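You operate a simulated robot arm through the tools that you are given. There is no shell and no other tool. Be economical: measure what you need, move in short steps, check, and stop when the job is done.

Carry out the task below with a simulated two-armed robot. There is one attempt and no reset: what you move stays moved.

JOB
Set bay and cycles from the clipboard, prime, then run the slide.
Fine: watch the screen till it shows FINISHED.

Only the result counts: the job must be done as asked and must still hold three seconds after the hand-in. Knocking over, shifting, dropping, spilling or breaking anything else fails it.

ROBOT AND FRAMES
Two 7-joint arms with two-finger parallel grippers on one trunk, on a base that drives. Base frame: it is fixed to the floor where the robot stands at the start and does not move with it; the origin is under the middle of the robot, x ahead of it, y to its left, z up. Lengths are in m, angles in degrees, forces in N, time in s.
The left shoulder is at the start at [0.08, 0.131, 0.947], the right one opposite. With the tool pointing down near the work surface each hand reaches from about 0.38 to 0.84 m from the robot's upright axis, wherever it stands, measured 20 degrees to its own side. Places, roughly: clipboard [-1.8, 2.2, 1]; power button [0.6, 0.1, 1.2]; prime key [0.5, 0.4, 1]; run key [0.5, 0.4, 1]; slide [-1.5, 2.25, 1]; stop key [0.5, 0.3, 1]; wash key [0.5, 0.3, 1]. Payload 1.57 kg a hand.
The tool frame of a hand sits at the grasp point between the pads (the TCP): z along the fingers, y along the line on which they close. The tips reach 0.03 m beyond it. Largest opening 0.11 m; finger width 0.024, thickness 0.012; the body of the gripper, 0.048 by 0.112 m, starts 0.078 m behind the TCP.
Orientation is that of the tool frame in the base frame, as [roll, pitch, yaw] about the fixed x, y, z axes, in that order (R = Rz(yaw) Ry(pitch) Rx(roll)). With the fingers straight down and closing along the base's y, the tool's x points along the base's -x, its y along +y and its z along -z.

CONTROLS
- The arms move only by the tool move_arm. It takes "left_deltas", "right_deltas" or both (then of equal length, played together; a hand with none holds still); each is a list of rows, each a list of 7 numbers: the shift along the tool's x, y, z in m, then the turn, a rotation vector about the tool's x, y, z in degrees, then the opening, from 0 (shut) to 1 (fully open). In form: [[tx, ty, tz, ax, ay, az, gripper], ...]. A call has 1 to 12 rows; each row shifts and turns the commanded pose from where the row before left it, along the tool's axes as they then stand. Each row takes 0.2 s and may step no farther than 0.05 m and 8.6 degrees from the row before; otherwise, or with a gripper value out of range, the whole call is refused. A pose out of reach is approached as far as the arm can. The call stops where the force on the tool passes 40 N (or 10 N more than at its start, if that is more) or the arm is blocked; 0.2 s more then pass. Each finger travels about 0.108 m/s and halts on what it meets, pressing with about 22 N; the grip force reading is that of the motor and also rises with nothing between the fingers. The clock runs only during rows and for 0.2 s after the last one: add rows that do not move to give the fingers time. The reply holds the time, the measured pose of the TCP, the force on the tool along the base axes, the opening and the grip force, in the units named above and with some noise, with the torque about the TCP (base axes, N m) and any sound that the robot's microphone picked up.
- Cameras (640 x 400 px; columns grow to the right, rows downward): "scene" is now at [-0.0487, 0.0395, 1.4275]; the picture's right is [0.36, -0.93, 0.00], its down [-0.34, -0.13, -0.93] and it looks along [0.87, 0.34, -0.36] (base axes); focal length 282 px, centre (320, 200). "left" rides on the left gripper at [0.07, -0.016, -0.141] in its tool frame; the picture's right is [0.23, 0.97, 0.00], its down [-0.86, 0.20, -0.48] and it looks along [-0.47, 0.11, 0.88] (tool axes); focal length 222 px, centre (320, 200). "right" rides on the right gripper at [0.07, 0.016, -0.141] in its tool frame; the picture's right is [-0.23, 0.97, 0.00], its down [-0.86, -0.20, -0.48] and it looks along [-0.47, -0.11, 0.88] (tool axes); focal length 222 px, centre (320, 200). There is no depth. A picture from a camera that has moved, and an enlarged one, comes with that camera's place and axes in the base frame and with its lens. The place of the scene camera against the robot may be out by one fixed shift of up to 0.018 m in any direction.
- camera(camera): a new picture of that camera. It takes no simulated time.
- steer(legs): drives the robot by 1 to 6 legs, each [ahead, left, turn to the left] in m, m and degrees, along the robot's own axes; the way and the turn of a leg run together, so that a leg with both is an arc; at most 1.5 m and 180 degrees a leg. The arms and the cameras ride along, it lands a little off, and it stops where it bumps. It gives what a move gives.
- turn_head(pan, tilt): turns the head with the scene camera to pan (to the left, within 109 degrees either way) and tilt (down, from -29 to 69), counted from straight ahead of the robot. It gives what a move gives.
- zoom(camera, box): a new picture of the part [left, top, right, bottom] of that camera's present view, enlarged. It takes no simulated time.
- close_job(): hands the job in; it is judged then, once.

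Work in short steps. Places have to be worked out from the pictures, the camera data and where the tool is seen: move nearer, look again, correct. Check each grasp and each placing, and mend what went wrong. You have 120 turns and 108 pictures in all, those below and enlarged ones among them. Open the grippers and draw the arms clear of the work before you hand the job in, unless the task says otherwise; then end with one line.

The tools are called after "Request:" as a command line: name --argument value ..., lists and objects as JSON in quotes. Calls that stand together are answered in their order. move_arm: Moves the arms, as the interface text tells. Its arguments: {"type":"object","properties":{"left_deltas":{"type":"array","items":{"type":"array","items":{"type":"number"}}},"right_deltas":{"type":"array","items":{"type":"array","items":{"type":"number"}}}},"required":[]} The other tools are called the same way: steer (legs) drives the base; turn_head (pan, tilt) turns the head that bears the scene camera; camera (camera) takes a picture; zoom (camera, box) takes an enlarged picture of a part of a camera's view; close_job () hands the job in.

At the start:

```text
time: 0.0
left_tcp_pos: [0.2974, 0.4166, 1.3294]
left_orientation: [-180.0, -0.1, 180.0]
left_wrist_force: [-0.9, -1.3, -0.5]
left_torque: [0.02, 0.02, -0.01]
left_opening: 0.1103
left_finger_force: 0.1
right_tcp_pos: [0.4317, 0.0083, 1.334]
right_orientation: [-180.0, 0.0, -180.0]
right_wrist_force: [0.1, -0.2, 0.1]
right_torque: [-0.01, 0.02, -0.03]
right_opening: 0.1098
right_finger_force: 0.1
robot x, y, heading: [0.0012, -0.0013, 0.2]
head pan, tilt: [21.3, 21.4]
```

scene: 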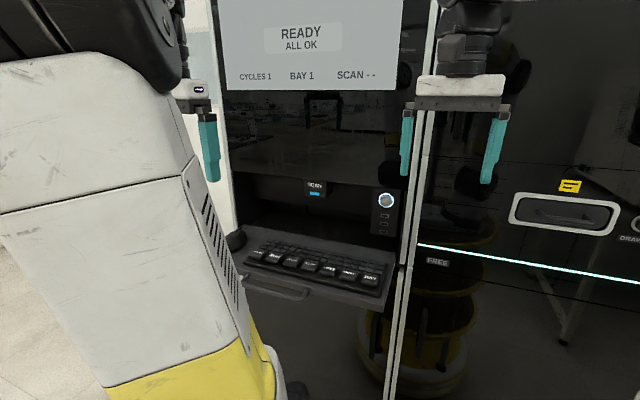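
right: 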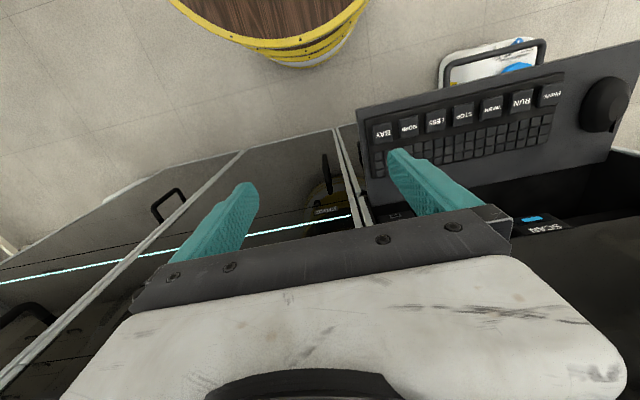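
left: 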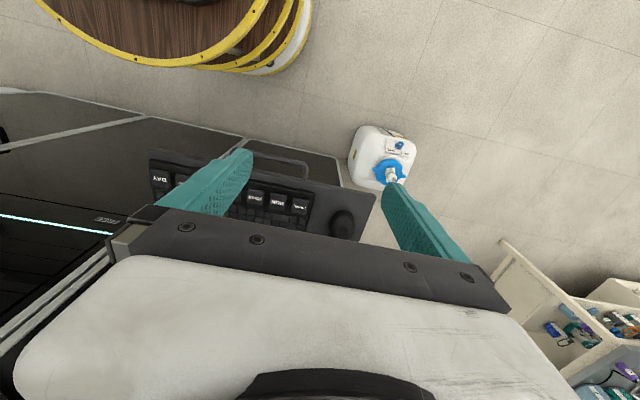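

I'll take a closer look at the machine first: the screen, keyboard and bays.

Request:
zoom --camera "scene" --box '[220, 160, 420, 310]'

Request:
turn_head --pan -20 --tilt 25

Request:
camera --camera "scene"

Request:
turn_head --pan 109 --tilt 15

Request:
camera --camera "scene"

```text
2.67 times, centred on (320, 235) of scene
camera zoom: at [-0.0487, 0.0395, 1.4275], right [0.36, -0.93, 0.0], down [-0.34, -0.13, -0.93], along [0.87, 0.34, -0.36], focal length 753 px, centre (320, 107)
```

zoom: 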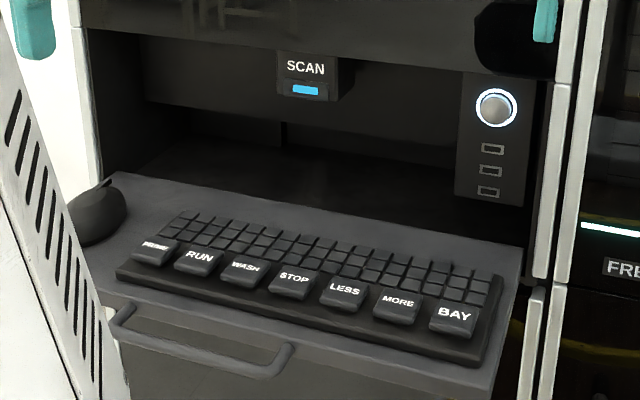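

```text
time: 1.1
left_tcp_pos: [0.2972, 0.4181, 1.3281]
left_orientation: [179.9, 0.0, -179.9]
left_wrist_force: [0.1, 0.2, 0.4]
left_torque: [0.03, 0.0, -0.01]
left_opening: 0.1098
left_finger_force: 0.1
right_tcp_pos: [0.4331, 0.0076, 1.3331]
right_orientation: [180.0, 0.1, -180.0]
right_wrist_force: [-0.2, 0.3, 1.1]
right_torque: [0.01, 0.01, 0.05]
right_opening: 0.1101
right_finger_force: 0.1
robot x, y, heading: [0.0009, -0.0004, 0.1]
head pan, tilt: [-20.0, 25.0]
```

```text
103 pictures are left
camera scene: at [-0.0487, -0.0256, 1.4216], right [-0.34, -0.94, 0.0], down [-0.4, 0.14, -0.91], along [0.85, -0.31, -0.42], focal length 282 px, centre (320, 200)
```

scene: 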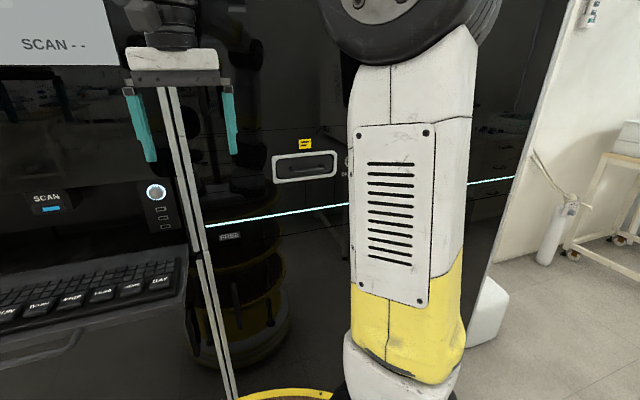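

```text
time: 3.2
left_tcp_pos: [0.2975, 0.4166, 1.3297]
left_orientation: [-180.0, 0.0, 179.9]
left_wrist_force: [0.1, -0.1, 0.2]
left_torque: [0.03, 0.0, 0.0]
left_opening: 0.1101
left_finger_force: 0.1
right_tcp_pos: [0.4325, 0.008, 1.3325]
right_orientation: [-180.0, 0.0, -180.0]
right_wrist_force: [-0.4, 0.1, 0.1]
right_torque: [0.02, 0.02, 0.0]
right_opening: 0.1102
right_finger_force: 0.1
robot x, y, heading: [0.0015, 0.0011, -0.1]
head pan, tilt: [108.9, 15.0]
```

```text
102 pictures are left
camera scene: at [-0.1655, 0.0943, 1.4378], right [0.95, 0.32, 0.0], down [0.08, -0.24, -0.97], along [-0.31, 0.91, -0.26], focal length 282 px, centre (320, 200)
```

scene: 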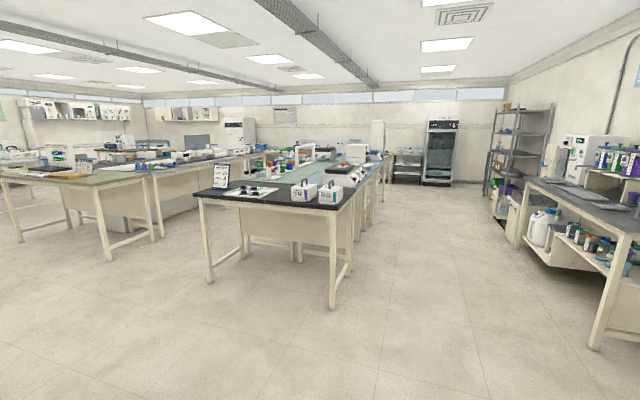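

The clipboard stands on the near end of the bench, about (-1.8, 2.2). I'll zoom on it, and on the drawer and bay area.

Request:
zoom --camera "scene" --box '[205, 155, 285, 205]'

Request:
zoom --camera "scene" --box '[210, 155, 242, 195]'

```text
8.00 times, centred on (245, 180) of scene
camera zoom: at [-0.1655, 0.0943, 1.4378], right [0.95, 0.32, 0.0], down [0.08, -0.24, -0.97], along [-0.31, 0.91, -0.26], focal length 2259 px, centre (920, 360)
```

zoom: 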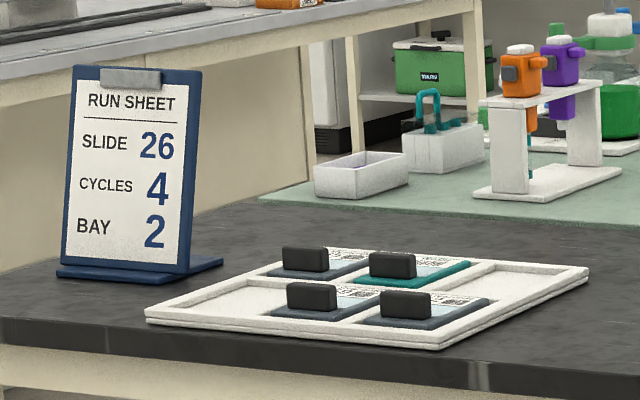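

```text
10.00 times, centred on (226, 175) of scene
camera zoom: at [-0.1655, 0.0943, 1.4378], right [0.95, 0.32, 0.0], down [0.08, -0.24, -0.97], along [-0.31, 0.91, -0.26], focal length 2823 px, centre (1260, 450)
```

zoom: 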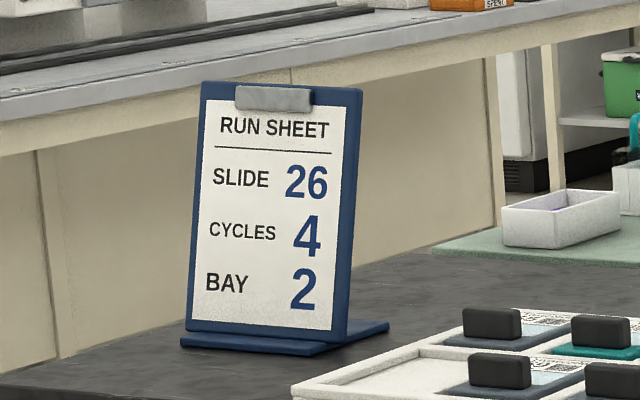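

Run sheet: slide 26, cycles 4, bay 2. I'll back off to see the whole machine.

Request:
steer --legs '[[-0.9, 0, 0]]'

Request:
turn_head --pan 0 --tilt 15

Request:
camera --camera "scene"

```text
time: 6.7
left_tcp_pos: [-0.3062, 0.3923, 1.3282]
left_orientation: [-179.9, -0.1, 177.5]
left_wrist_force: [0.8, -0.5, 0.3]
left_torque: [0.01, -0.01, -0.03]
left_opening: 0.11
left_finger_force: 0.0
right_tcp_pos: [-0.1896, -0.0237, 1.3333]
right_orientation: [-180.0, -0.1, 177.6]
right_wrist_force: [-1.0, 0.3, 0.4]
right_torque: [-0.01, -0.04, 0.02]
right_opening: 0.1099
right_finger_force: 0.1
robot x, y, heading: [-0.6194, -0.0112, -2.4]
head pan, tilt: [108.9, 15.0]
stopped in leg 1: the robot was blocked; the commanded pose is now the measured one
```

```text
time: 8.6
left_tcp_pos: [-0.3066, 0.3931, 1.3277]
left_orientation: [-179.9, -0.1, 177.5]
left_wrist_force: [-0.1, 0.1, -0.7]
left_torque: [0.0, 0.03, 0.03]
left_opening: 0.1101
left_finger_force: 0.0
right_tcp_pos: [-0.1881, -0.0226, 1.3335]
right_orientation: [-180.0, -0.2, 177.5]
right_wrist_force: [0.6, -0.1, 0.2]
right_torque: [0.04, -0.01, 0.0]
right_opening: 0.1097
right_finger_force: 0.1
robot x, y, heading: [-0.6187, -0.0137, -2.7]
head pan, tilt: [0.0, 15.0]
```

```text
99 pictures are left
camera scene: at [-0.663, -0.0034, 1.4378], right [-0.04, -1.0, 0.0], down [-0.26, 0.01, -0.97], along [0.96, -0.04, -0.26], focal length 282 px, centre (320, 200)
```

scene: 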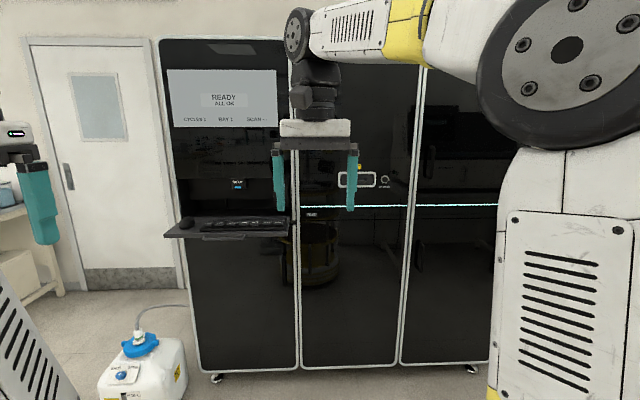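

Something behind blocked me. I'll look at the machine's middle panel, then ease ahead away from the obstacle.

Request:
zoom --camera "scene" --box '[290, 150, 410, 225]'

Request:
zoom --camera "scene" --box '[160, 60, 300, 250]'

Request:
steer --legs '[[0.15, 0, 2.5]]'

Request:
turn_head --pan -109 --tilt 45

Request:
camera --camera "scene"

Request:
turn_head --pan 109 --tilt 45

Request:
camera --camera "scene"

```text
5.33 times, centred on (350, 188) of scene
camera zoom: at [-0.663, -0.0034, 1.4378], right [-0.04, -1.0, 0.0], down [-0.26, 0.01, -0.97], along [0.96, -0.04, -0.26], focal length 1506 px, centre (160, 267)
```

zoom: 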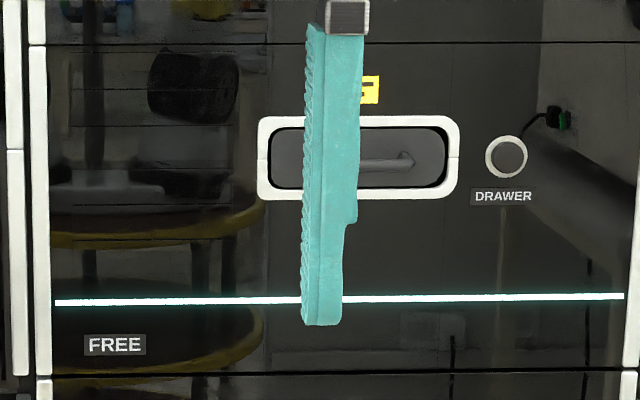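

```text
2.11 times, centred on (230, 155) of scene
camera zoom: at [-0.663, -0.0034, 1.4378], right [-0.04, -1.0, 0.0], down [-0.26, 0.01, -0.97], along [0.96, -0.04, -0.26], focal length 594 px, centre (510, 295)
```

zoom: 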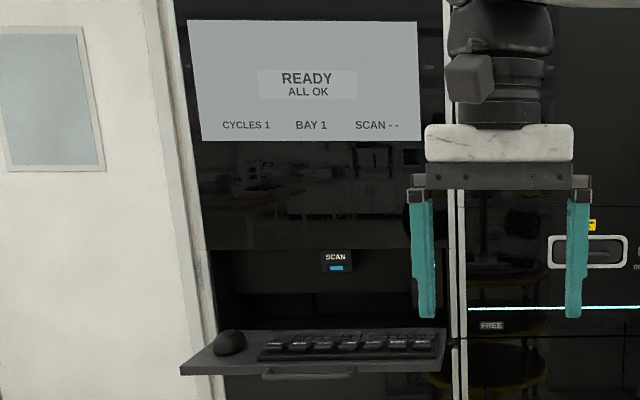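

```text
time: 10.0
left_tcp_pos: [-0.1756, 0.4027, 1.3283]
left_orientation: [-179.9, -0.1, -180.0]
left_wrist_force: [-0.2, 0.1, -1.0]
left_torque: [0.03, 0.0, 0.02]
left_opening: 0.1099
left_finger_force: 0.0
right_tcp_pos: [-0.0383, -0.0054, 1.3335]
right_orientation: [180.0, -0.1, -179.9]
right_wrist_force: [-0.4, 0.2, 0.1]
right_torque: [0.02, -0.03, 0.0]
right_opening: 0.1099
right_finger_force: 0.2
robot x, y, heading: [-0.4719, -0.0157, 0.1]
head pan, tilt: [0.0, 15.0]
```

```text
time: 11.8
left_tcp_pos: [-0.1746, 0.4035, 1.3283]
left_orientation: [-180.0, -0.1, -179.9]
left_wrist_force: [0.2, 0.1, -0.2]
left_torque: [-0.02, 0.01, -0.01]
left_opening: 0.1097
left_finger_force: 0.1
right_tcp_pos: [-0.0388, -0.0061, 1.3334]
right_orientation: [180.0, -0.1, -179.9]
right_wrist_force: [0.5, 0.6, -0.6]
right_torque: [0.0, -0.02, -0.01]
right_opening: 0.1098
right_finger_force: 0.1
robot x, y, heading: [-0.4714, -0.0123, -0.1]
head pan, tilt: [-108.9, 45.0]
```

```text
96 pictures are left
camera scene: at [-0.6333, -0.0857, 1.391], right [-0.95, 0.32, 0.0], down [0.23, 0.67, -0.71], along [-0.23, -0.67, -0.71], focal length 282 px, centre (320, 200)
```

scene: 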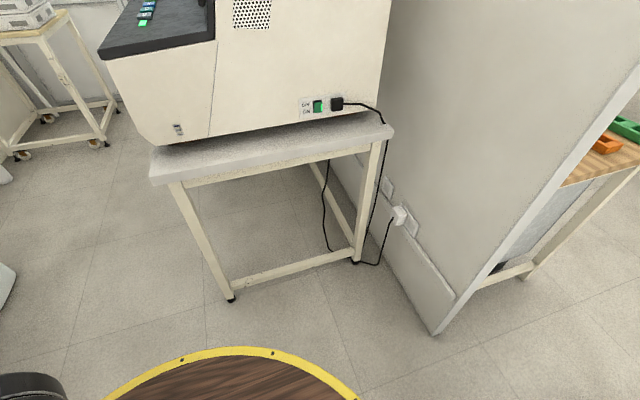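

```text
time: 15.0
left_tcp_pos: [-0.175, 0.4029, 1.3276]
left_orientation: [-179.9, 0.0, -180.0]
left_wrist_force: [-0.4, 0.6, 0.8]
left_torque: [0.0, -0.03, -0.03]
left_opening: 0.1099
left_finger_force: 0.0
right_tcp_pos: [-0.0392, -0.006, 1.3335]
right_orientation: [180.0, -0.1, -179.9]
right_wrist_force: [-0.8, 0.4, 0.0]
right_torque: [0.01, 0.05, -0.03]
right_opening: 0.1101
right_finger_force: 0.1
robot x, y, heading: [-0.4722, -0.0112, 0.1]
head pan, tilt: [108.9, 45.0]
```

```text
95 pictures are left
camera scene: at [-0.6335, 0.0682, 1.391], right [0.95, 0.32, 0.0], down [0.23, -0.67, -0.71], along [-0.23, 0.67, -0.71], focal length 282 px, centre (320, 200)
```

scene: 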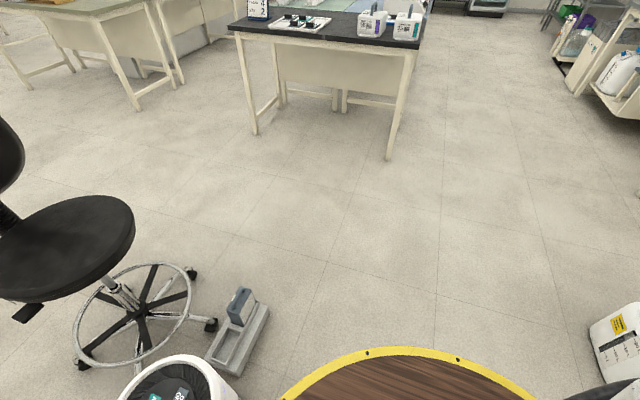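

The way left (to y≈1.3) is free of the bin and stool. I'll drive left, turn 90° to face the bench, and slide across to the slides.

Request:
steer --legs '[[0, 1.3, 0], [0, 0, 90], [0.2, 0.9, 0]]'

Request:
turn_head --pan 0 --tilt 40

Request:
camera --camera "scene"

```text
time: 29.8
left_tcp_pos: [-1.7926, 1.7737, 1.3284]
left_orientation: [-179.9, -0.1, -90.4]
left_wrist_force: [0.4, -1.1, 0.7]
left_torque: [0.0, -0.01, 0.01]
left_opening: 0.11
left_finger_force: 0.1
right_tcp_pos: [-1.3824, 1.9091, 1.333]
right_orientation: [180.0, -0.1, -90.3]
right_wrist_force: [0.1, -0.3, -0.2]
right_torque: [0.0, -0.01, -0.02]
right_opening: 0.1101
right_finger_force: 0.0
robot x, y, heading: [-1.3759, 1.475, 89.8]
head pan, tilt: [108.9, 45.0]
```

```text
time: 31.7
left_tcp_pos: [-1.7921, 1.7735, 1.3285]
left_orientation: [-179.9, -0.1, -90.5]
left_wrist_force: [-0.2, 0.3, -0.1]
left_torque: [0.01, 0.02, -0.03]
left_opening: 0.1102
left_finger_force: 0.1
right_tcp_pos: [-1.3824, 1.9063, 1.3332]
right_orientation: [179.9, -0.1, -90.3]
right_wrist_force: [-0.3, -0.5, -0.1]
right_torque: [0.0, -0.04, -0.02]
right_opening: 0.11
right_finger_force: 0.1
robot x, y, heading: [-1.3782, 1.4765, 89.4]
head pan, tilt: [0.0, 40.0]
```

```text
94 pictures are left
camera scene: at [-1.3728, 1.4255, 1.3983], right [1.0, -0.01, 0.0], down [0.0, -0.64, -0.77], along [0.0, 0.77, -0.64], focal length 282 px, centre (320, 200)
```

scene: 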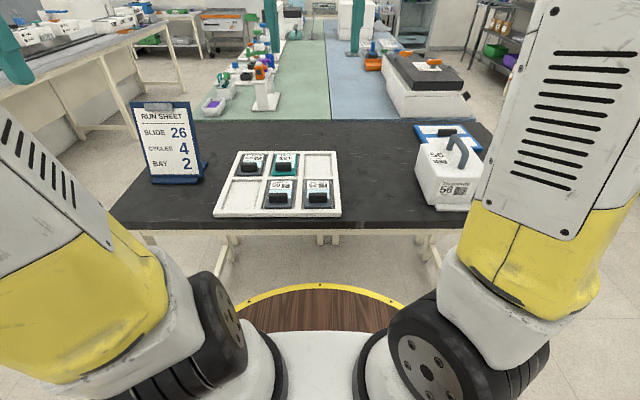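

Request:
zoom --camera "scene" --box '[230, 145, 350, 220]'

Request:
camera --camera "right"

```text
5.33 times, centred on (290, 182) of scene
camera zoom: at [-1.3728, 1.4255, 1.3983], right [1.0, -0.01, 0.0], down [0.0, -0.64, -0.77], along [0.0, 0.77, -0.64], focal length 1506 px, centre (480, 293)
```

zoom: 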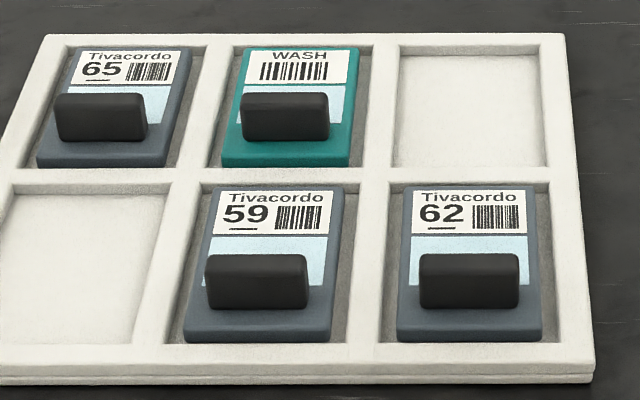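

```text
92 pictures are left
camera right: at [-1.3996, 1.8375, 1.4746], right [-0.97, 0.23, 0.0], down [0.2, 0.85, 0.48], along [0.11, 0.46, -0.88], focal length 222 px, centre (320, 200)
```

right: 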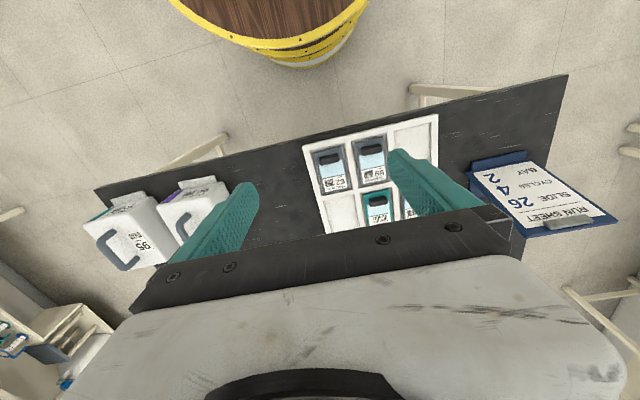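

None in the tray reads 26 yet (65, WASH, 59, 62). Another holder seems to sit behind the jug at right; I'll zoom there and around.

Request:
zoom --camera "scene" --box '[400, 115, 500, 215]'

Request:
zoom --camera "right" --box '[70, 110, 450, 290]'

Request:
zoom --camera "scene" --box '[190, 0, 480, 130]'

```text
4.00 times, centred on (450, 165) of scene
camera zoom: at [-1.3728, 1.4255, 1.3983], right [1.0, -0.01, 0.0], down [0.0, -0.64, -0.77], along [0.0, 0.77, -0.64], focal length 1129 px, centre (-200, 340)
```

zoom: 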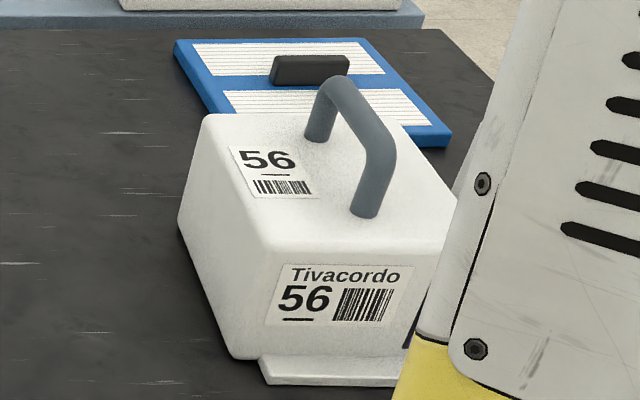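

```text
1.68 times, centred on (260, 200) of right
camera zoom: at [-1.3996, 1.8375, 1.4746], right [-0.97, 0.23, 0.0], down [0.2, 0.85, 0.48], along [0.11, 0.46, -0.88], focal length 374 px, centre (421, 200)
```

zoom: 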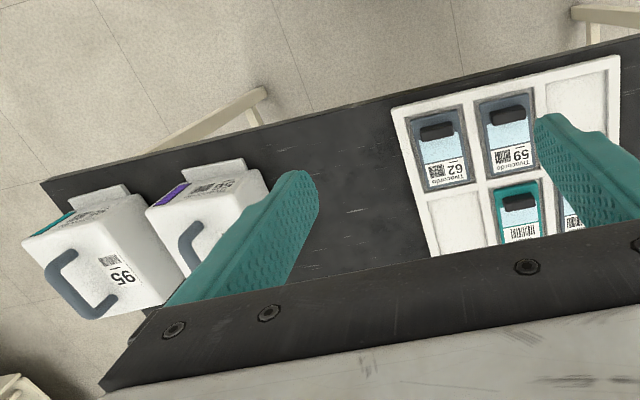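

```text
2.21 times, centred on (335, 65) of scene
camera zoom: at [-1.3728, 1.4255, 1.3983], right [1.0, -0.01, 0.0], down [0.0, -0.64, -0.77], along [0.0, 0.77, -0.64], focal length 623 px, centre (287, 498)
```

zoom: 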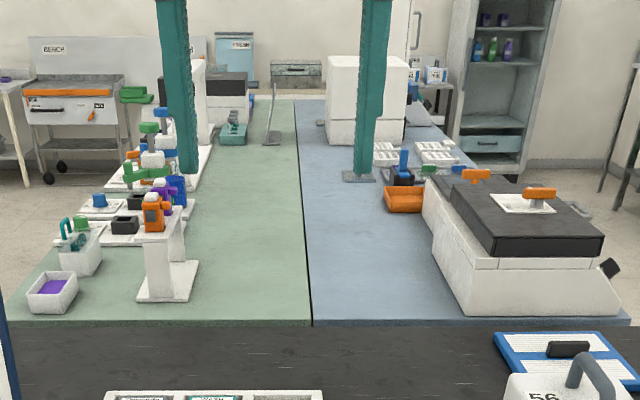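

I'll look more closely at each label before drawing conclusions.

Request:
zoom --camera "scene" --box '[262, 176, 342, 212]'

Request:
zoom --camera "scene" --box '[236, 148, 300, 180]'

Request:
zoom --camera "scene" --box '[125, 95, 210, 190]'

```text
8.00 times, centred on (302, 194) of scene
camera zoom: at [-1.3728, 1.4255, 1.3983], right [1.0, -0.01, 0.0], down [0.0, -0.64, -0.77], along [0.0, 0.77, -0.64], focal length 2259 px, centre (464, 248)
```

zoom: 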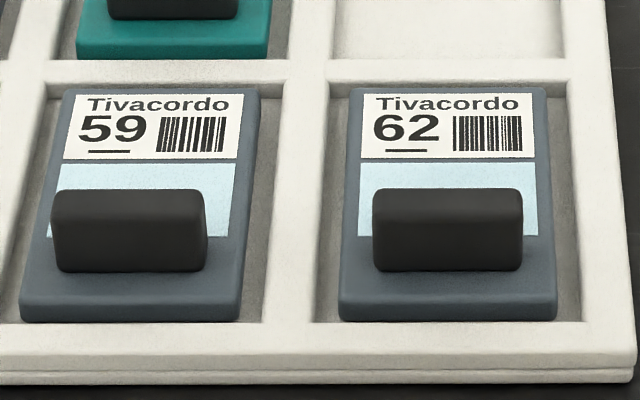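

```text
10.00 times, centred on (268, 164) of scene
camera zoom: at [-1.3728, 1.4255, 1.3983], right [1.0, -0.01, 0.0], down [0.0, -0.64, -0.77], along [0.0, 0.77, -0.64], focal length 2823 px, centre (840, 560)
```

zoom: 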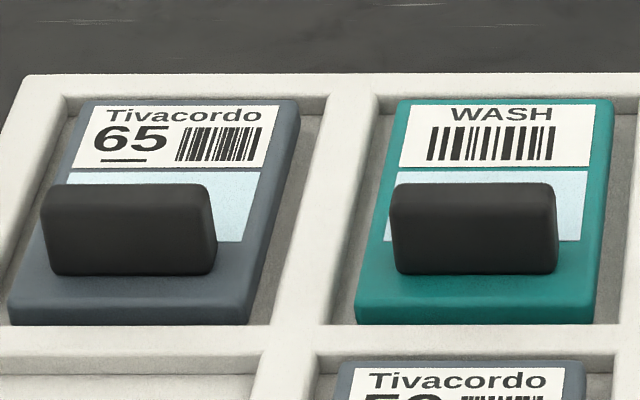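

```text
4.21 times, centred on (168, 142) of scene
camera zoom: at [-1.3728, 1.4255, 1.3983], right [1.0, -0.01, 0.0], down [0.0, -0.64, -0.77], along [0.0, 0.77, -0.64], focal length 1189 px, centre (962, 442)
```

zoom: 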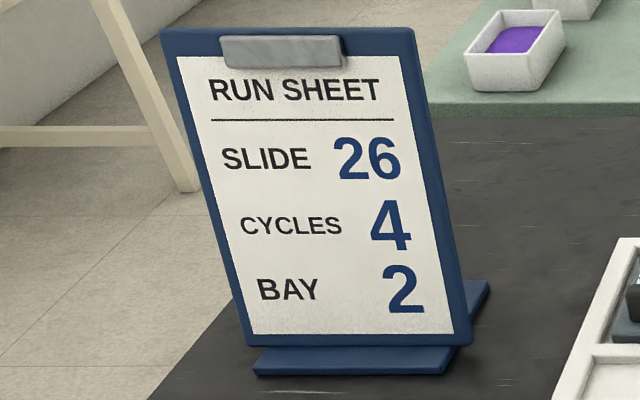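

Slide 26 isn't in the tray. The blue board with a grip might cover something; I'll shift right to view that end of the bench.

Request:
steer --legs '[[0, -0.4, 0]]'

Request:
turn_head --pan 0 --tilt 45

Request:
camera --camera "scene"

Request:
zoom --camera "scene" --box '[230, 80, 410, 220]'

```text
time: 34.1
left_tcp_pos: [-1.3951, 1.7722, 1.3286]
left_orientation: [-179.9, -0.1, -90.4]
left_wrist_force: [-0.2, -0.2, -1.7]
left_torque: [0.0, -0.02, 0.0]
left_opening: 0.1101
left_finger_force: 0.1
right_tcp_pos: [-0.9853, 1.906, 1.3323]
right_orientation: [-180.0, -0.1, -90.3]
right_wrist_force: [-0.4, 0.1, -0.8]
right_torque: [-0.01, 0.01, -0.01]
right_opening: 0.1103
right_finger_force: 0.1
robot x, y, heading: [-0.9808, 1.4741, 89.4]
head pan, tilt: [0.0, 40.0]
```

```text
time: 34.8
left_tcp_pos: [-1.3952, 1.7722, 1.3283]
left_orientation: [-179.9, -0.2, -90.4]
left_wrist_force: [-0.4, 0.1, -0.3]
left_torque: [-0.03, 0.0, -0.02]
left_opening: 0.1103
left_finger_force: 0.0
right_tcp_pos: [-0.9854, 1.9049, 1.3333]
right_orientation: [180.0, -0.1, -90.3]
right_wrist_force: [-0.1, 1.2, 0.1]
right_torque: [-0.02, 0.0, 0.0]
right_opening: 0.1096
right_finger_force: 0.1
robot x, y, heading: [-0.9799, 1.4724, 89.6]
head pan, tilt: [0.0, 45.0]
```

```text
85 pictures are left
camera scene: at [-0.9763, 1.4195, 1.391], right [1.0, -0.01, 0.0], down [0.0, -0.71, -0.71], along [0.0, 0.71, -0.71], focal length 282 px, centre (320, 200)
```

scene: 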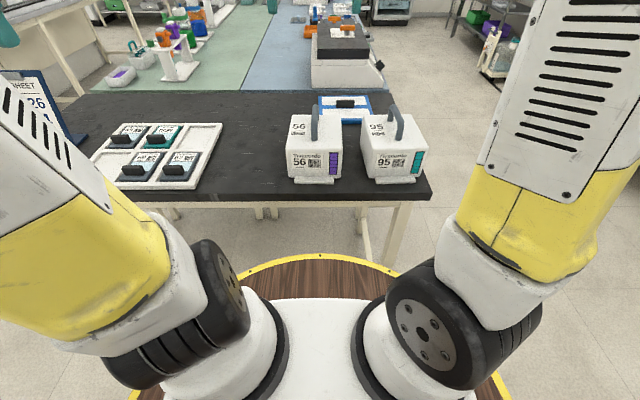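

```text
2.86 times, centred on (320, 150) of scene
camera zoom: at [-0.9763, 1.4195, 1.391], right [1.0, -0.01, 0.0], down [0.0, -0.71, -0.71], along [0.0, 0.71, -0.71], focal length 807 px, centre (320, 343)
```

zoom: 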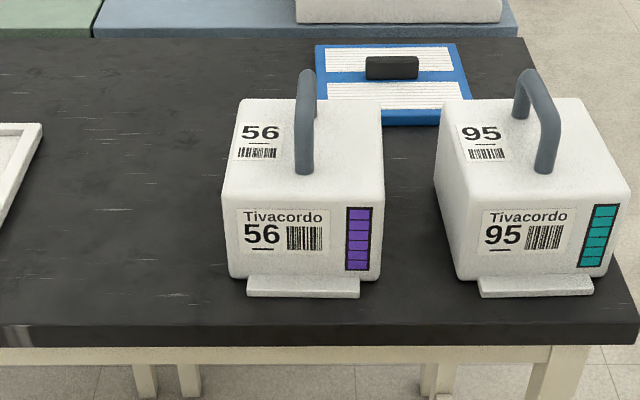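

Those are reagent cartridges (56, 95) and a filter panel. I'll use the wrist camera and side views to search for slide 26.

Request:
camera --camera "right"

Request:
camera --camera "left"

Request:
turn_head --pan -70 --tilt 20

Request:
camera --camera "scene"

```text
83 pictures are left
camera right: at [-1.003, 1.8352, 1.4746], right [-0.97, 0.23, 0.0], down [0.2, 0.85, 0.48], along [0.11, 0.46, -0.88], focal length 222 px, centre (320, 200)
```

right: 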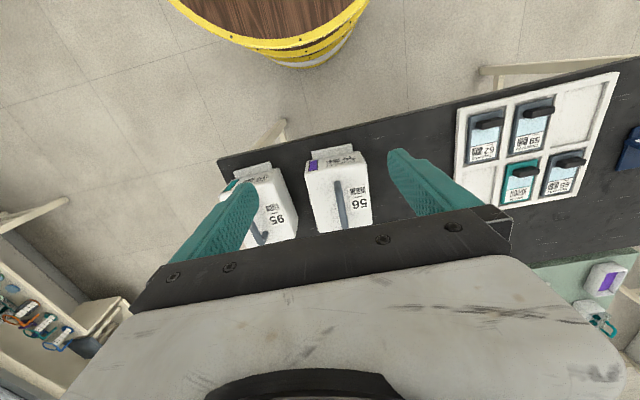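

```text
82 pictures are left
camera left: at [-1.3794, 1.7023, 1.4696], right [-0.98, -0.22, 0.0], down [-0.19, 0.86, 0.48], along [-0.1, 0.47, -0.88], focal length 222 px, centre (320, 200)
```

left: 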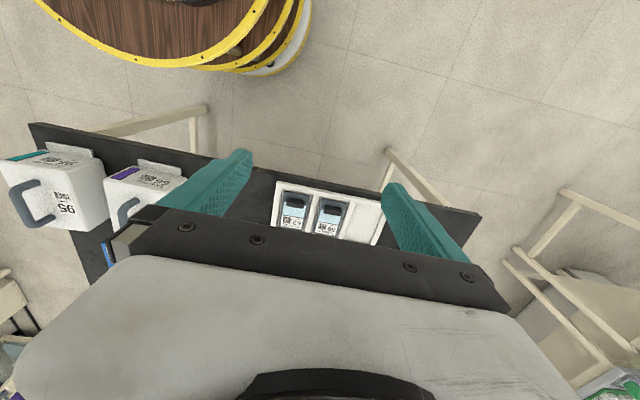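

```text
time: 36.2
left_tcp_pos: [-1.3956, 1.7731, 1.3285]
left_orientation: [-179.9, -0.1, -90.4]
left_wrist_force: [0.3, 0.1, 0.8]
left_torque: [0.05, -0.01, 0.02]
left_opening: 0.1102
left_finger_force: 0.2
right_tcp_pos: [-0.9858, 1.9051, 1.3327]
right_orientation: [180.0, -0.2, -90.3]
right_wrist_force: [0.5, 0.2, -0.8]
right_torque: [-0.01, 0.0, -0.02]
right_opening: 0.1098
right_finger_force: 0.1
robot x, y, heading: [-0.9811, 1.4751, 89.7]
head pan, tilt: [-70.0, 20.0]
```

```text
81 pictures are left
camera scene: at [-0.8892, 1.3695, 1.4296], right [0.34, -0.94, 0.0], down [-0.32, -0.12, -0.94], along [0.88, 0.32, -0.34], focal length 282 px, centre (320, 200)
```

scene: 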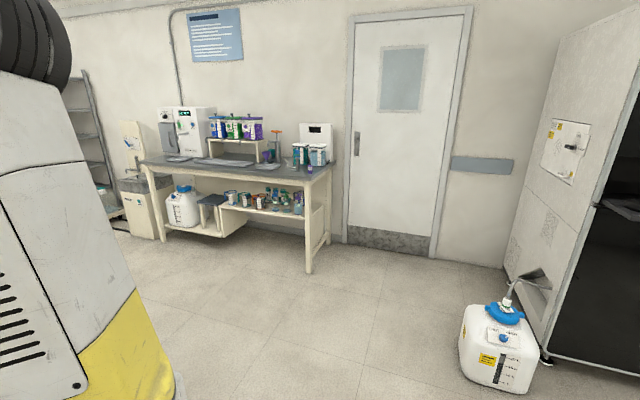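

I'll read the wall notice and inspect the machine side panel.

Request:
zoom --camera "scene" --box '[180, 5, 250, 65]'

Request:
zoom --camera "scene" --box '[450, 100, 640, 400]'

Request:
zoom --camera "scene" --box '[130, 90, 340, 230]'

```text
6.67 times, centred on (215, 35) of scene
camera zoom: at [-0.8892, 1.3695, 1.4296], right [0.34, -0.94, 0.0], down [-0.32, -0.12, -0.94], along [0.88, 0.32, -0.34], focal length 1882 px, centre (1020, 1300)
```

zoom: 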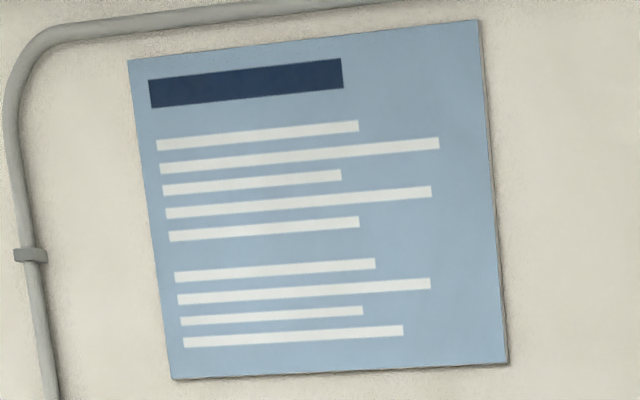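

```text
1.33 times, centred on (545, 250) of scene
camera zoom: at [-0.8892, 1.3695, 1.4296], right [0.34, -0.94, 0.0], down [-0.32, -0.12, -0.94], along [0.88, 0.32, -0.34], focal length 376 px, centre (20, 133)
```

zoom: 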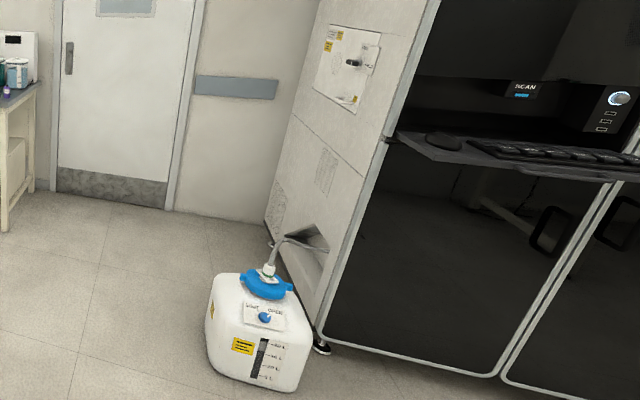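

```text
2.86 times, centred on (235, 160) of scene
camera zoom: at [-0.8892, 1.3695, 1.4296], right [0.34, -0.94, 0.0], down [-0.32, -0.12, -0.94], along [0.88, 0.32, -0.34], focal length 807 px, centre (563, 314)
```

zoom: 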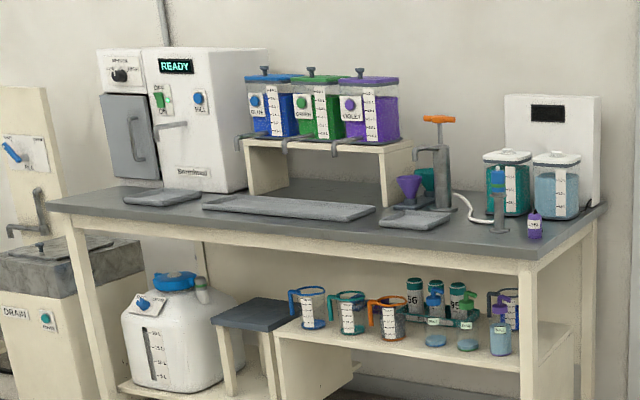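

Request:
turn_head --pan 75 --tilt 20

Request:
camera --camera "scene"

Request:
turn_head --pan -10 --tilt 20

Request:
camera --camera "scene"

```text
time: 38.5
left_tcp_pos: [-1.395, 1.7724, 1.3279]
left_orientation: [-179.9, -0.2, -90.4]
left_wrist_force: [1.3, -0.3, -1.0]
left_torque: [0.02, 0.0, 0.02]
left_opening: 0.1102
left_finger_force: 0.1
right_tcp_pos: [-0.9845, 1.9068, 1.3336]
right_orientation: [180.0, -0.1, -90.3]
right_wrist_force: [0.1, 0.2, -0.4]
right_torque: [0.0, 0.0, 0.01]
right_opening: 0.1099
right_finger_force: 0.1
robot x, y, heading: [-0.9804, 1.4696, 89.7]
head pan, tilt: [75.0, 20.0]
```

```text
77 pictures are left
camera scene: at [-1.0666, 1.3628, 1.4297], right [0.27, 0.96, 0.0], down [0.33, -0.09, -0.94], along [-0.91, 0.25, -0.34], focal length 282 px, centre (320, 200)
```

scene: 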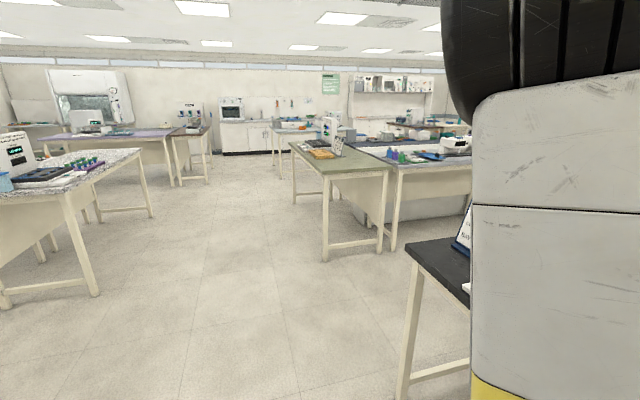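

```text
time: 40.1
left_tcp_pos: [-1.3947, 1.7722, 1.3281]
left_orientation: [-180.0, 0.0, -90.4]
left_wrist_force: [0.8, 0.2, 0.3]
left_torque: [0.02, 0.03, 0.03]
left_opening: 0.1099
left_finger_force: 0.0
right_tcp_pos: [-0.9854, 1.9058, 1.334]
right_orientation: [179.9, -0.1, -90.3]
right_wrist_force: [0.2, -0.9, 0.5]
right_torque: [0.03, 0.0, 0.02]
right_opening: 0.1099
right_finger_force: 0.0
robot x, y, heading: [-0.9784, 1.467, 89.8]
head pan, tilt: [-10.0, 20.0]
```

```text
76 pictures are left
camera scene: at [-0.9602, 1.4298, 1.4297], right [0.98, -0.18, 0.0], down [-0.06, -0.34, -0.94], along [0.17, 0.92, -0.34], focal length 282 px, centre (320, 200)
```

scene: 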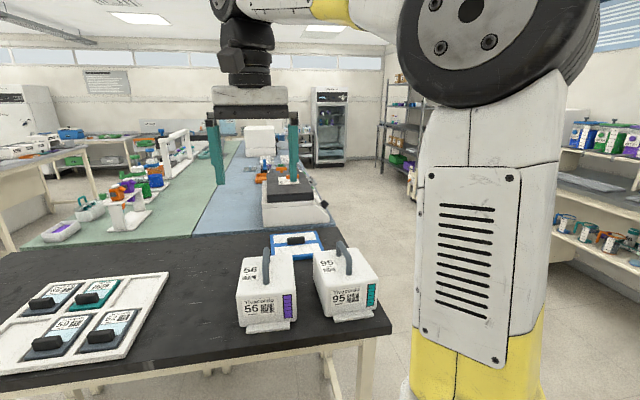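

No sign of 26 on the benches, so it may be already in the machine's drawer. I'll drive back to the machine and inspect it.

Request:
steer --legs '[[-0.15, -0.55, 0], [0, 0, -90], [0, -1.3, 0], [0.25, 0, 0]]'

Request:
turn_head --pan 10 --tilt 25

Request:
camera --camera "scene"

```text
time: 54.8
left_tcp_pos: [0.118, 0.406, 1.328]
left_orientation: [-179.9, -0.2, 179.7]
left_wrist_force: [0.2, 0.1, 0.2]
left_torque: [0.01, 0.01, 0.0]
left_opening: 0.11
left_finger_force: 0.1
right_tcp_pos: [0.2507, -0.0035, 1.3325]
right_orientation: [180.0, -0.1, 179.8]
right_wrist_force: [-0.3, -0.2, -0.1]
right_torque: [0.03, -0.01, 0.01]
right_opening: 0.1098
right_finger_force: 0.0
robot x, y, heading: [-0.1839, -0.0091, -0.2]
head pan, tilt: [-10.0, 20.0]
```

```text
time: 55.7
left_tcp_pos: [0.1173, 0.4061, 1.3277]
left_orientation: [-179.9, -0.1, 179.7]
left_wrist_force: [-0.6, -0.2, 0.4]
left_torque: [-0.01, 0.05, -0.04]
left_opening: 0.1102
left_finger_force: 0.2
right_tcp_pos: [0.2514, -0.0027, 1.3338]
right_orientation: [-180.0, -0.1, 179.8]
right_wrist_force: [-0.1, -0.8, 0.3]
right_torque: [0.04, 0.01, 0.0]
right_opening: 0.1098
right_finger_force: 0.0
robot x, y, heading: [-0.1812, -0.0061, -0.3]
head pan, tilt: [10.0, 25.0]
```

```text
75 pictures are left
camera scene: at [-0.2268, 0.0126, 1.4216], right [0.17, -0.99, 0.0], down [-0.42, -0.07, -0.91], along [0.89, 0.15, -0.42], focal length 282 px, centre (320, 200)
```

scene: 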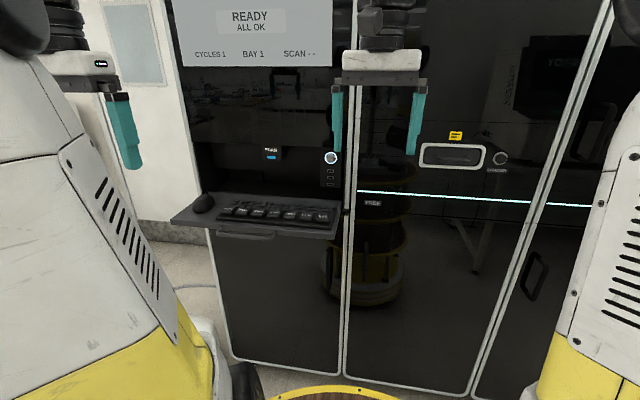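

Request:
zoom --camera "scene" --box '[345, 120, 525, 230]'

Request:
zoom --camera "scene" --box '[170, 130, 350, 250]'

```text
3.56 times, centred on (435, 175) of scene
camera zoom: at [-0.2268, 0.0126, 1.4216], right [0.17, -0.99, 0.0], down [-0.42, -0.07, -0.91], along [0.89, 0.15, -0.42], focal length 1004 px, centre (-89, 289)
```

zoom: 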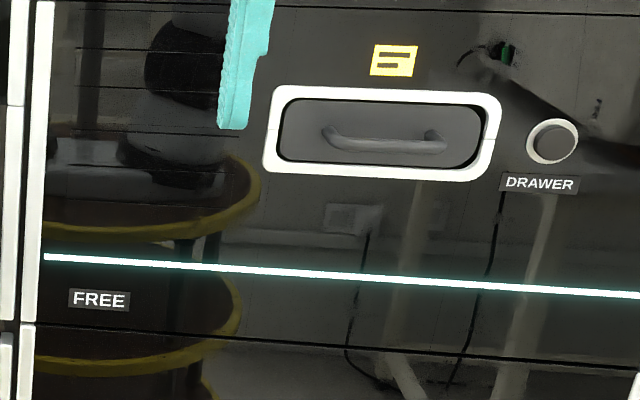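

```text
3.33 times, centred on (260, 190) of scene
camera zoom: at [-0.2268, 0.0126, 1.4216], right [0.17, -0.99, 0.0], down [-0.42, -0.07, -0.91], along [0.89, 0.15, -0.42], focal length 941 px, centre (520, 233)
```

zoom: 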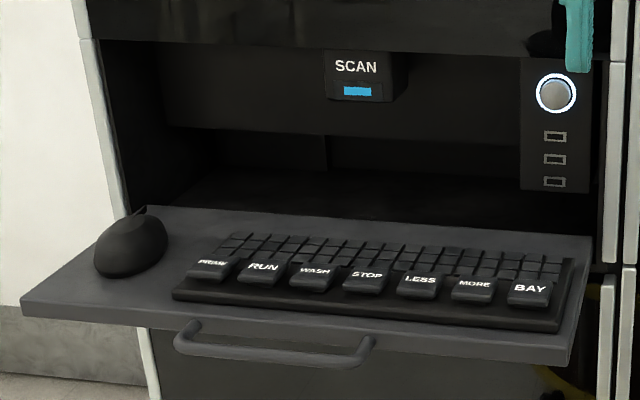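

Keys triangulate to x≈0.495, z≈1.03, y from 0.43 (PRIME) to 0.127 (BAY). I'll drive up to the working spot, move the right arm aside and bring the left hand closed near above BAY.

Request:
steer --legs '[[0.17, 0, 0]]'

Request:
move_arm --right_deltas '[[0.02, -0.05, 0, 0, 0, 0, 1], [0.02, -0.05, 0, 0, 0, 0, 1], [0.02, -0.05, 0, 0, 0, 0, 1], [0.02, -0.05, 0, 0, 0, 0, 1], [0.02, -0.02, 0, 0, 0, 0, 1]]'

Request:
move_arm --left_deltas '[[-0.03, -0.04, 0, 0, 0, 0, 0], [-0.03, -0.04, 0, 0, 0, 0, 0], [-0.03, -0.04, 0, 0, 0, 0, 0], [-0.03, -0.04, 0.02, 0, 0, 0, 0], [-0.03, -0.04, 0.03, 0, 0, 0, 0], [-0.03, -0.04, 0.03, 0, 0, 0, 0], [-0.015, -0.03, 0.03, 0, 0, 0, 0], [0, 0, 0.03, 0, 0, 0, 0], [0, 0, 0, 0, 0, 0, 0]]'

Request:
camera --camera "left"

Request:
camera --camera "scene"

```text
time: 57.1
left_tcp_pos: [0.2867, 0.4067, 1.329]
left_orientation: [-180.0, -0.1, 179.7]
left_wrist_force: [0.1, 0.3, -0.6]
left_torque: [-0.02, 0.0, 0.01]
left_opening: 0.1099
left_finger_force: 0.0
right_tcp_pos: [0.4214, -0.0043, 1.3332]
right_orientation: [180.0, 0.0, 179.7]
right_wrist_force: [-0.5, 0.9, 0.3]
right_torque: [0.0, -0.01, 0.0]
right_opening: 0.11
right_finger_force: 0.0
robot x, y, heading: [-0.0117, -0.0127, 0.1]
head pan, tilt: [10.0, 25.0]
```

```text
refused: row 1 steps farther than a row can; nothing moved
```

```text
refused: row 4 steps farther than a row can; nothing moved
```

```text
72 pictures are left
camera left: at [0.2185, 0.3896, 1.4697], right [-0.22, 0.97, 0.0], down [0.86, 0.2, 0.48], along [0.47, 0.11, -0.88], focal length 222 px, centre (320, 200)
```

left: 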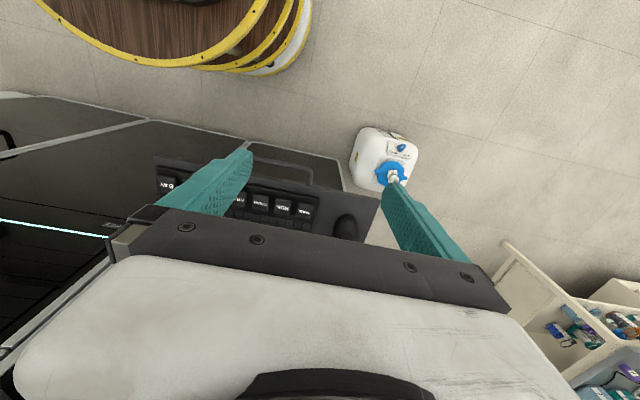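

```text
71 pictures are left
camera scene: at [-0.0561, 0.0119, 1.4216], right [0.17, -0.99, 0.0], down [-0.42, -0.07, -0.91], along [0.89, 0.15, -0.42], focal length 282 px, centre (320, 200)
```

scene: 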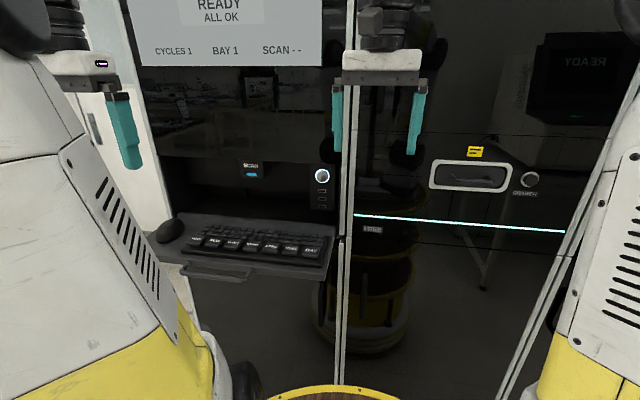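

Row length limits are on the norm; I'll resend with shorter steps.

Request:
move_arm --right_deltas '[[0.016, -0.037, 0, 0, 0, 0, 1], [0.016, -0.037, 0, 0, 0, 0, 1], [0.016, -0.037, 0, 0, 0, 0, 1], [0.016, -0.037, 0, 0, 0, 0, 1], [0.016, -0.037, 0, 0, 0, 0, 1], [0.016, -0.037, 0, 0, 0, 0, 1]]'

Request:
move_arm --left_deltas '[[-0.0231, -0.0311, 0.0232, 0, 0, 0, 0], [-0.0231, -0.0311, 0.0232, 0, 0, 0, 0], [-0.0231, -0.0311, 0.0232, 0, 0, 0, 0], [-0.0231, -0.0311, 0.0232, 0, 0, 0, 0], [-0.0231, -0.0311, 0.0232, 0, 0, 0, 0], [-0.0231, -0.0311, 0.0232, 0, 0, 0, 0], [-0.0231, -0.0311, 0.0232, 0, 0, 0, 0], [-0.0231, -0.0311, 0.0232, 0, 0, 0, 0], [-0.0231, -0.0311, 0.0232, 0, 0, 0, 0], [0, 0, 0, 0, 0, 0, 0]]'

Request:
camera --camera "left"

Request:
camera --camera "scene"

```text
time: 58.5
left_tcp_pos: [0.2876, 0.4066, 1.3281]
left_orientation: [-179.9, -0.1, 179.7]
left_wrist_force: [-0.2, 0.2, 0.3]
left_torque: [-0.03, 0.03, 0.01]
left_opening: 0.1101
left_finger_force: 0.2
right_tcp_pos: [0.3265, -0.2268, 1.3319]
right_orientation: [-180.0, -0.1, 179.7]
right_wrist_force: [0.1, -0.2, -0.4]
right_torque: [-0.04, 0.01, -0.02]
right_opening: 0.1101
right_finger_force: 0.0
robot x, y, heading: [-0.0114, -0.0135, -0.1]
head pan, tilt: [10.0, 25.0]
```

```text
time: 60.7
left_tcp_pos: [0.495, 0.1233, 1.1175]
left_orientation: [-179.9, -0.1, 179.8]
left_wrist_force: [-0.9, -0.1, 0.1]
left_torque: [0.02, 0.01, -0.01]
left_opening: 0.0
left_finger_force: 21.3
right_tcp_pos: [0.326, -0.2265, 1.3326]
right_orientation: [179.9, -0.1, 179.8]
right_wrist_force: [0.4, -0.3, 0.0]
right_torque: [-0.03, -0.02, 0.03]
right_opening: 0.1102
right_finger_force: 0.1
robot x, y, heading: [-0.0112, -0.011, -0.4]
head pan, tilt: [10.0, 25.0]
```

```text
70 pictures are left
camera left: at [0.4247, 0.108, 1.2597], right [-0.22, 0.97, 0.0], down [0.86, 0.2, 0.48], along [0.47, 0.11, -0.88], focal length 222 px, centre (320, 200)
```

left: 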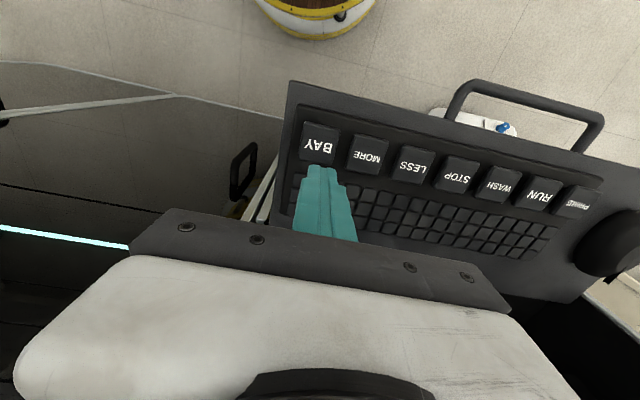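

```text
69 pictures are left
camera scene: at [-0.0559, 0.0119, 1.4216], right [0.17, -0.99, 0.0], down [-0.42, -0.07, -0.91], along [0.89, 0.15, -0.42], focal length 282 px, centre (320, 200)
```

scene: 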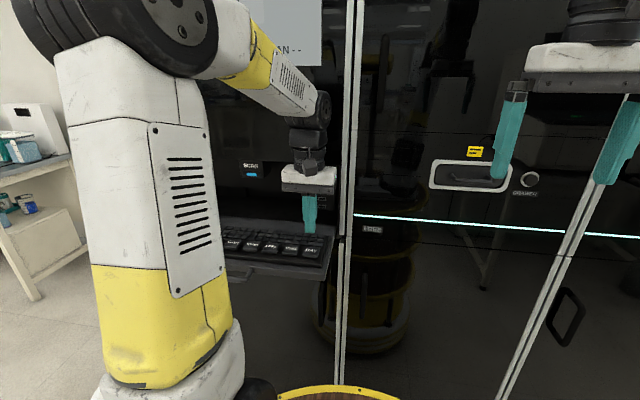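

Wrist view puts the keys at x≈0.483, with y from 0.121 (BAY) in 0.0525 steps to 0.436 (PRIME). I'll press BAY gently, then lift.

Request:
move_arm --left_deltas '[[0.012, 0, 0.03, 0, 0, 0, 0], [0, 0, 0.013, 0, 0, 0, 0], [0, 0, 0.005, 0, 0, 0, 0], [0, 0, 0.005, 0, 0, 0, 0], [0, 0, 0.005, 0, 0, 0, 0]]'

```text
time: 62.0
left_tcp_pos: [0.4836, 0.1249, 1.0678]
left_orientation: [-179.9, 0.7, 179.7]
left_wrist_force: [0.1, 2.6, 26.8]
left_torque: [0.12, 0.31, -0.01]
left_opening: 0.0001
left_finger_force: 21.6
right_tcp_pos: [0.3267, -0.2266, 1.3334]
right_orientation: [-179.9, 0.0, 179.9]
right_wrist_force: [-0.2, 1.5, -1.2]
right_torque: [-0.01, 0.02, 0.0]
right_opening: 0.1099
right_finger_force: 0.0
robot x, y, heading: [-0.0112, -0.0115, -0.2]
head pan, tilt: [10.0, 25.0]
heard: click
stopped in row 5 (left hand): the force on the tool passed its limit at 43 N (the readings are from after the stop); the commanded pose is now the measured one
```

BAY clicked. I'll lift and check the screen.

Request:
move_arm --left_deltas '[[0, 0, -0.03, 0, 0, 0, 0], [0, 0, 0, 0, 0, 0, 0]]'

Request:
turn_head --pan -20 --tilt 0

Request:
camera --camera "scene"

```text
time: 62.6
left_tcp_pos: [0.4827, 0.1248, 1.0942]
left_orientation: [180.0, 0.3, 179.7]
left_wrist_force: [0.2, -0.8, 0.0]
left_torque: [0.0, 0.05, 0.0]
left_opening: 0.0002
left_finger_force: 20.7
right_tcp_pos: [0.3274, -0.2251, 1.3325]
right_orientation: [-180.0, 0.0, 179.8]
right_wrist_force: [1.0, 0.8, 0.3]
right_torque: [-0.01, -0.01, 0.02]
right_opening: 0.1102
right_finger_force: 0.0
robot x, y, heading: [-0.0119, -0.0105, -0.1]
head pan, tilt: [10.0, 25.0]
```

```text
time: 63.5
left_tcp_pos: [0.4823, 0.1238, 1.0945]
left_orientation: [-179.9, 0.3, 179.7]
left_wrist_force: [0.4, 0.5, -0.6]
left_torque: [0.03, -0.03, 0.0]
left_opening: 0.0002
left_finger_force: 21.7
right_tcp_pos: [0.3268, -0.226, 1.3323]
right_orientation: [179.9, -0.2, 179.7]
right_wrist_force: [0.9, -0.5, 1.0]
right_torque: [0.01, 0.01, 0.0]
right_opening: 0.11
right_finger_force: 0.1
robot x, y, heading: [-0.0082, -0.0078, -0.2]
head pan, tilt: [-20.0, 0.0]
```

```text
68 pictures are left
camera scene: at [-0.0623, -0.0348, 1.4619], right [-0.35, -0.94, 0.0], down [0.0, 0.0, -1.0], along [0.94, -0.35, 0.0], focal length 282 px, centre (320, 200)
```

scene: 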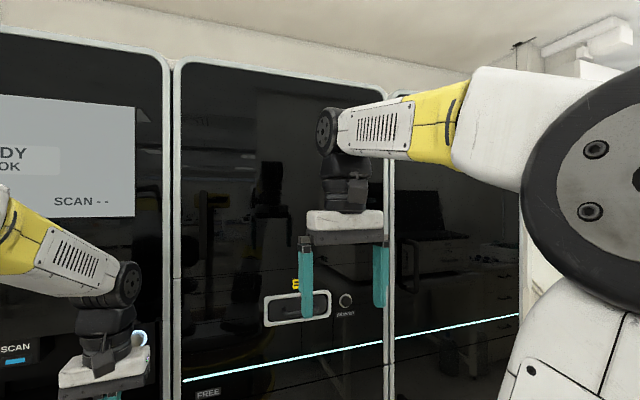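

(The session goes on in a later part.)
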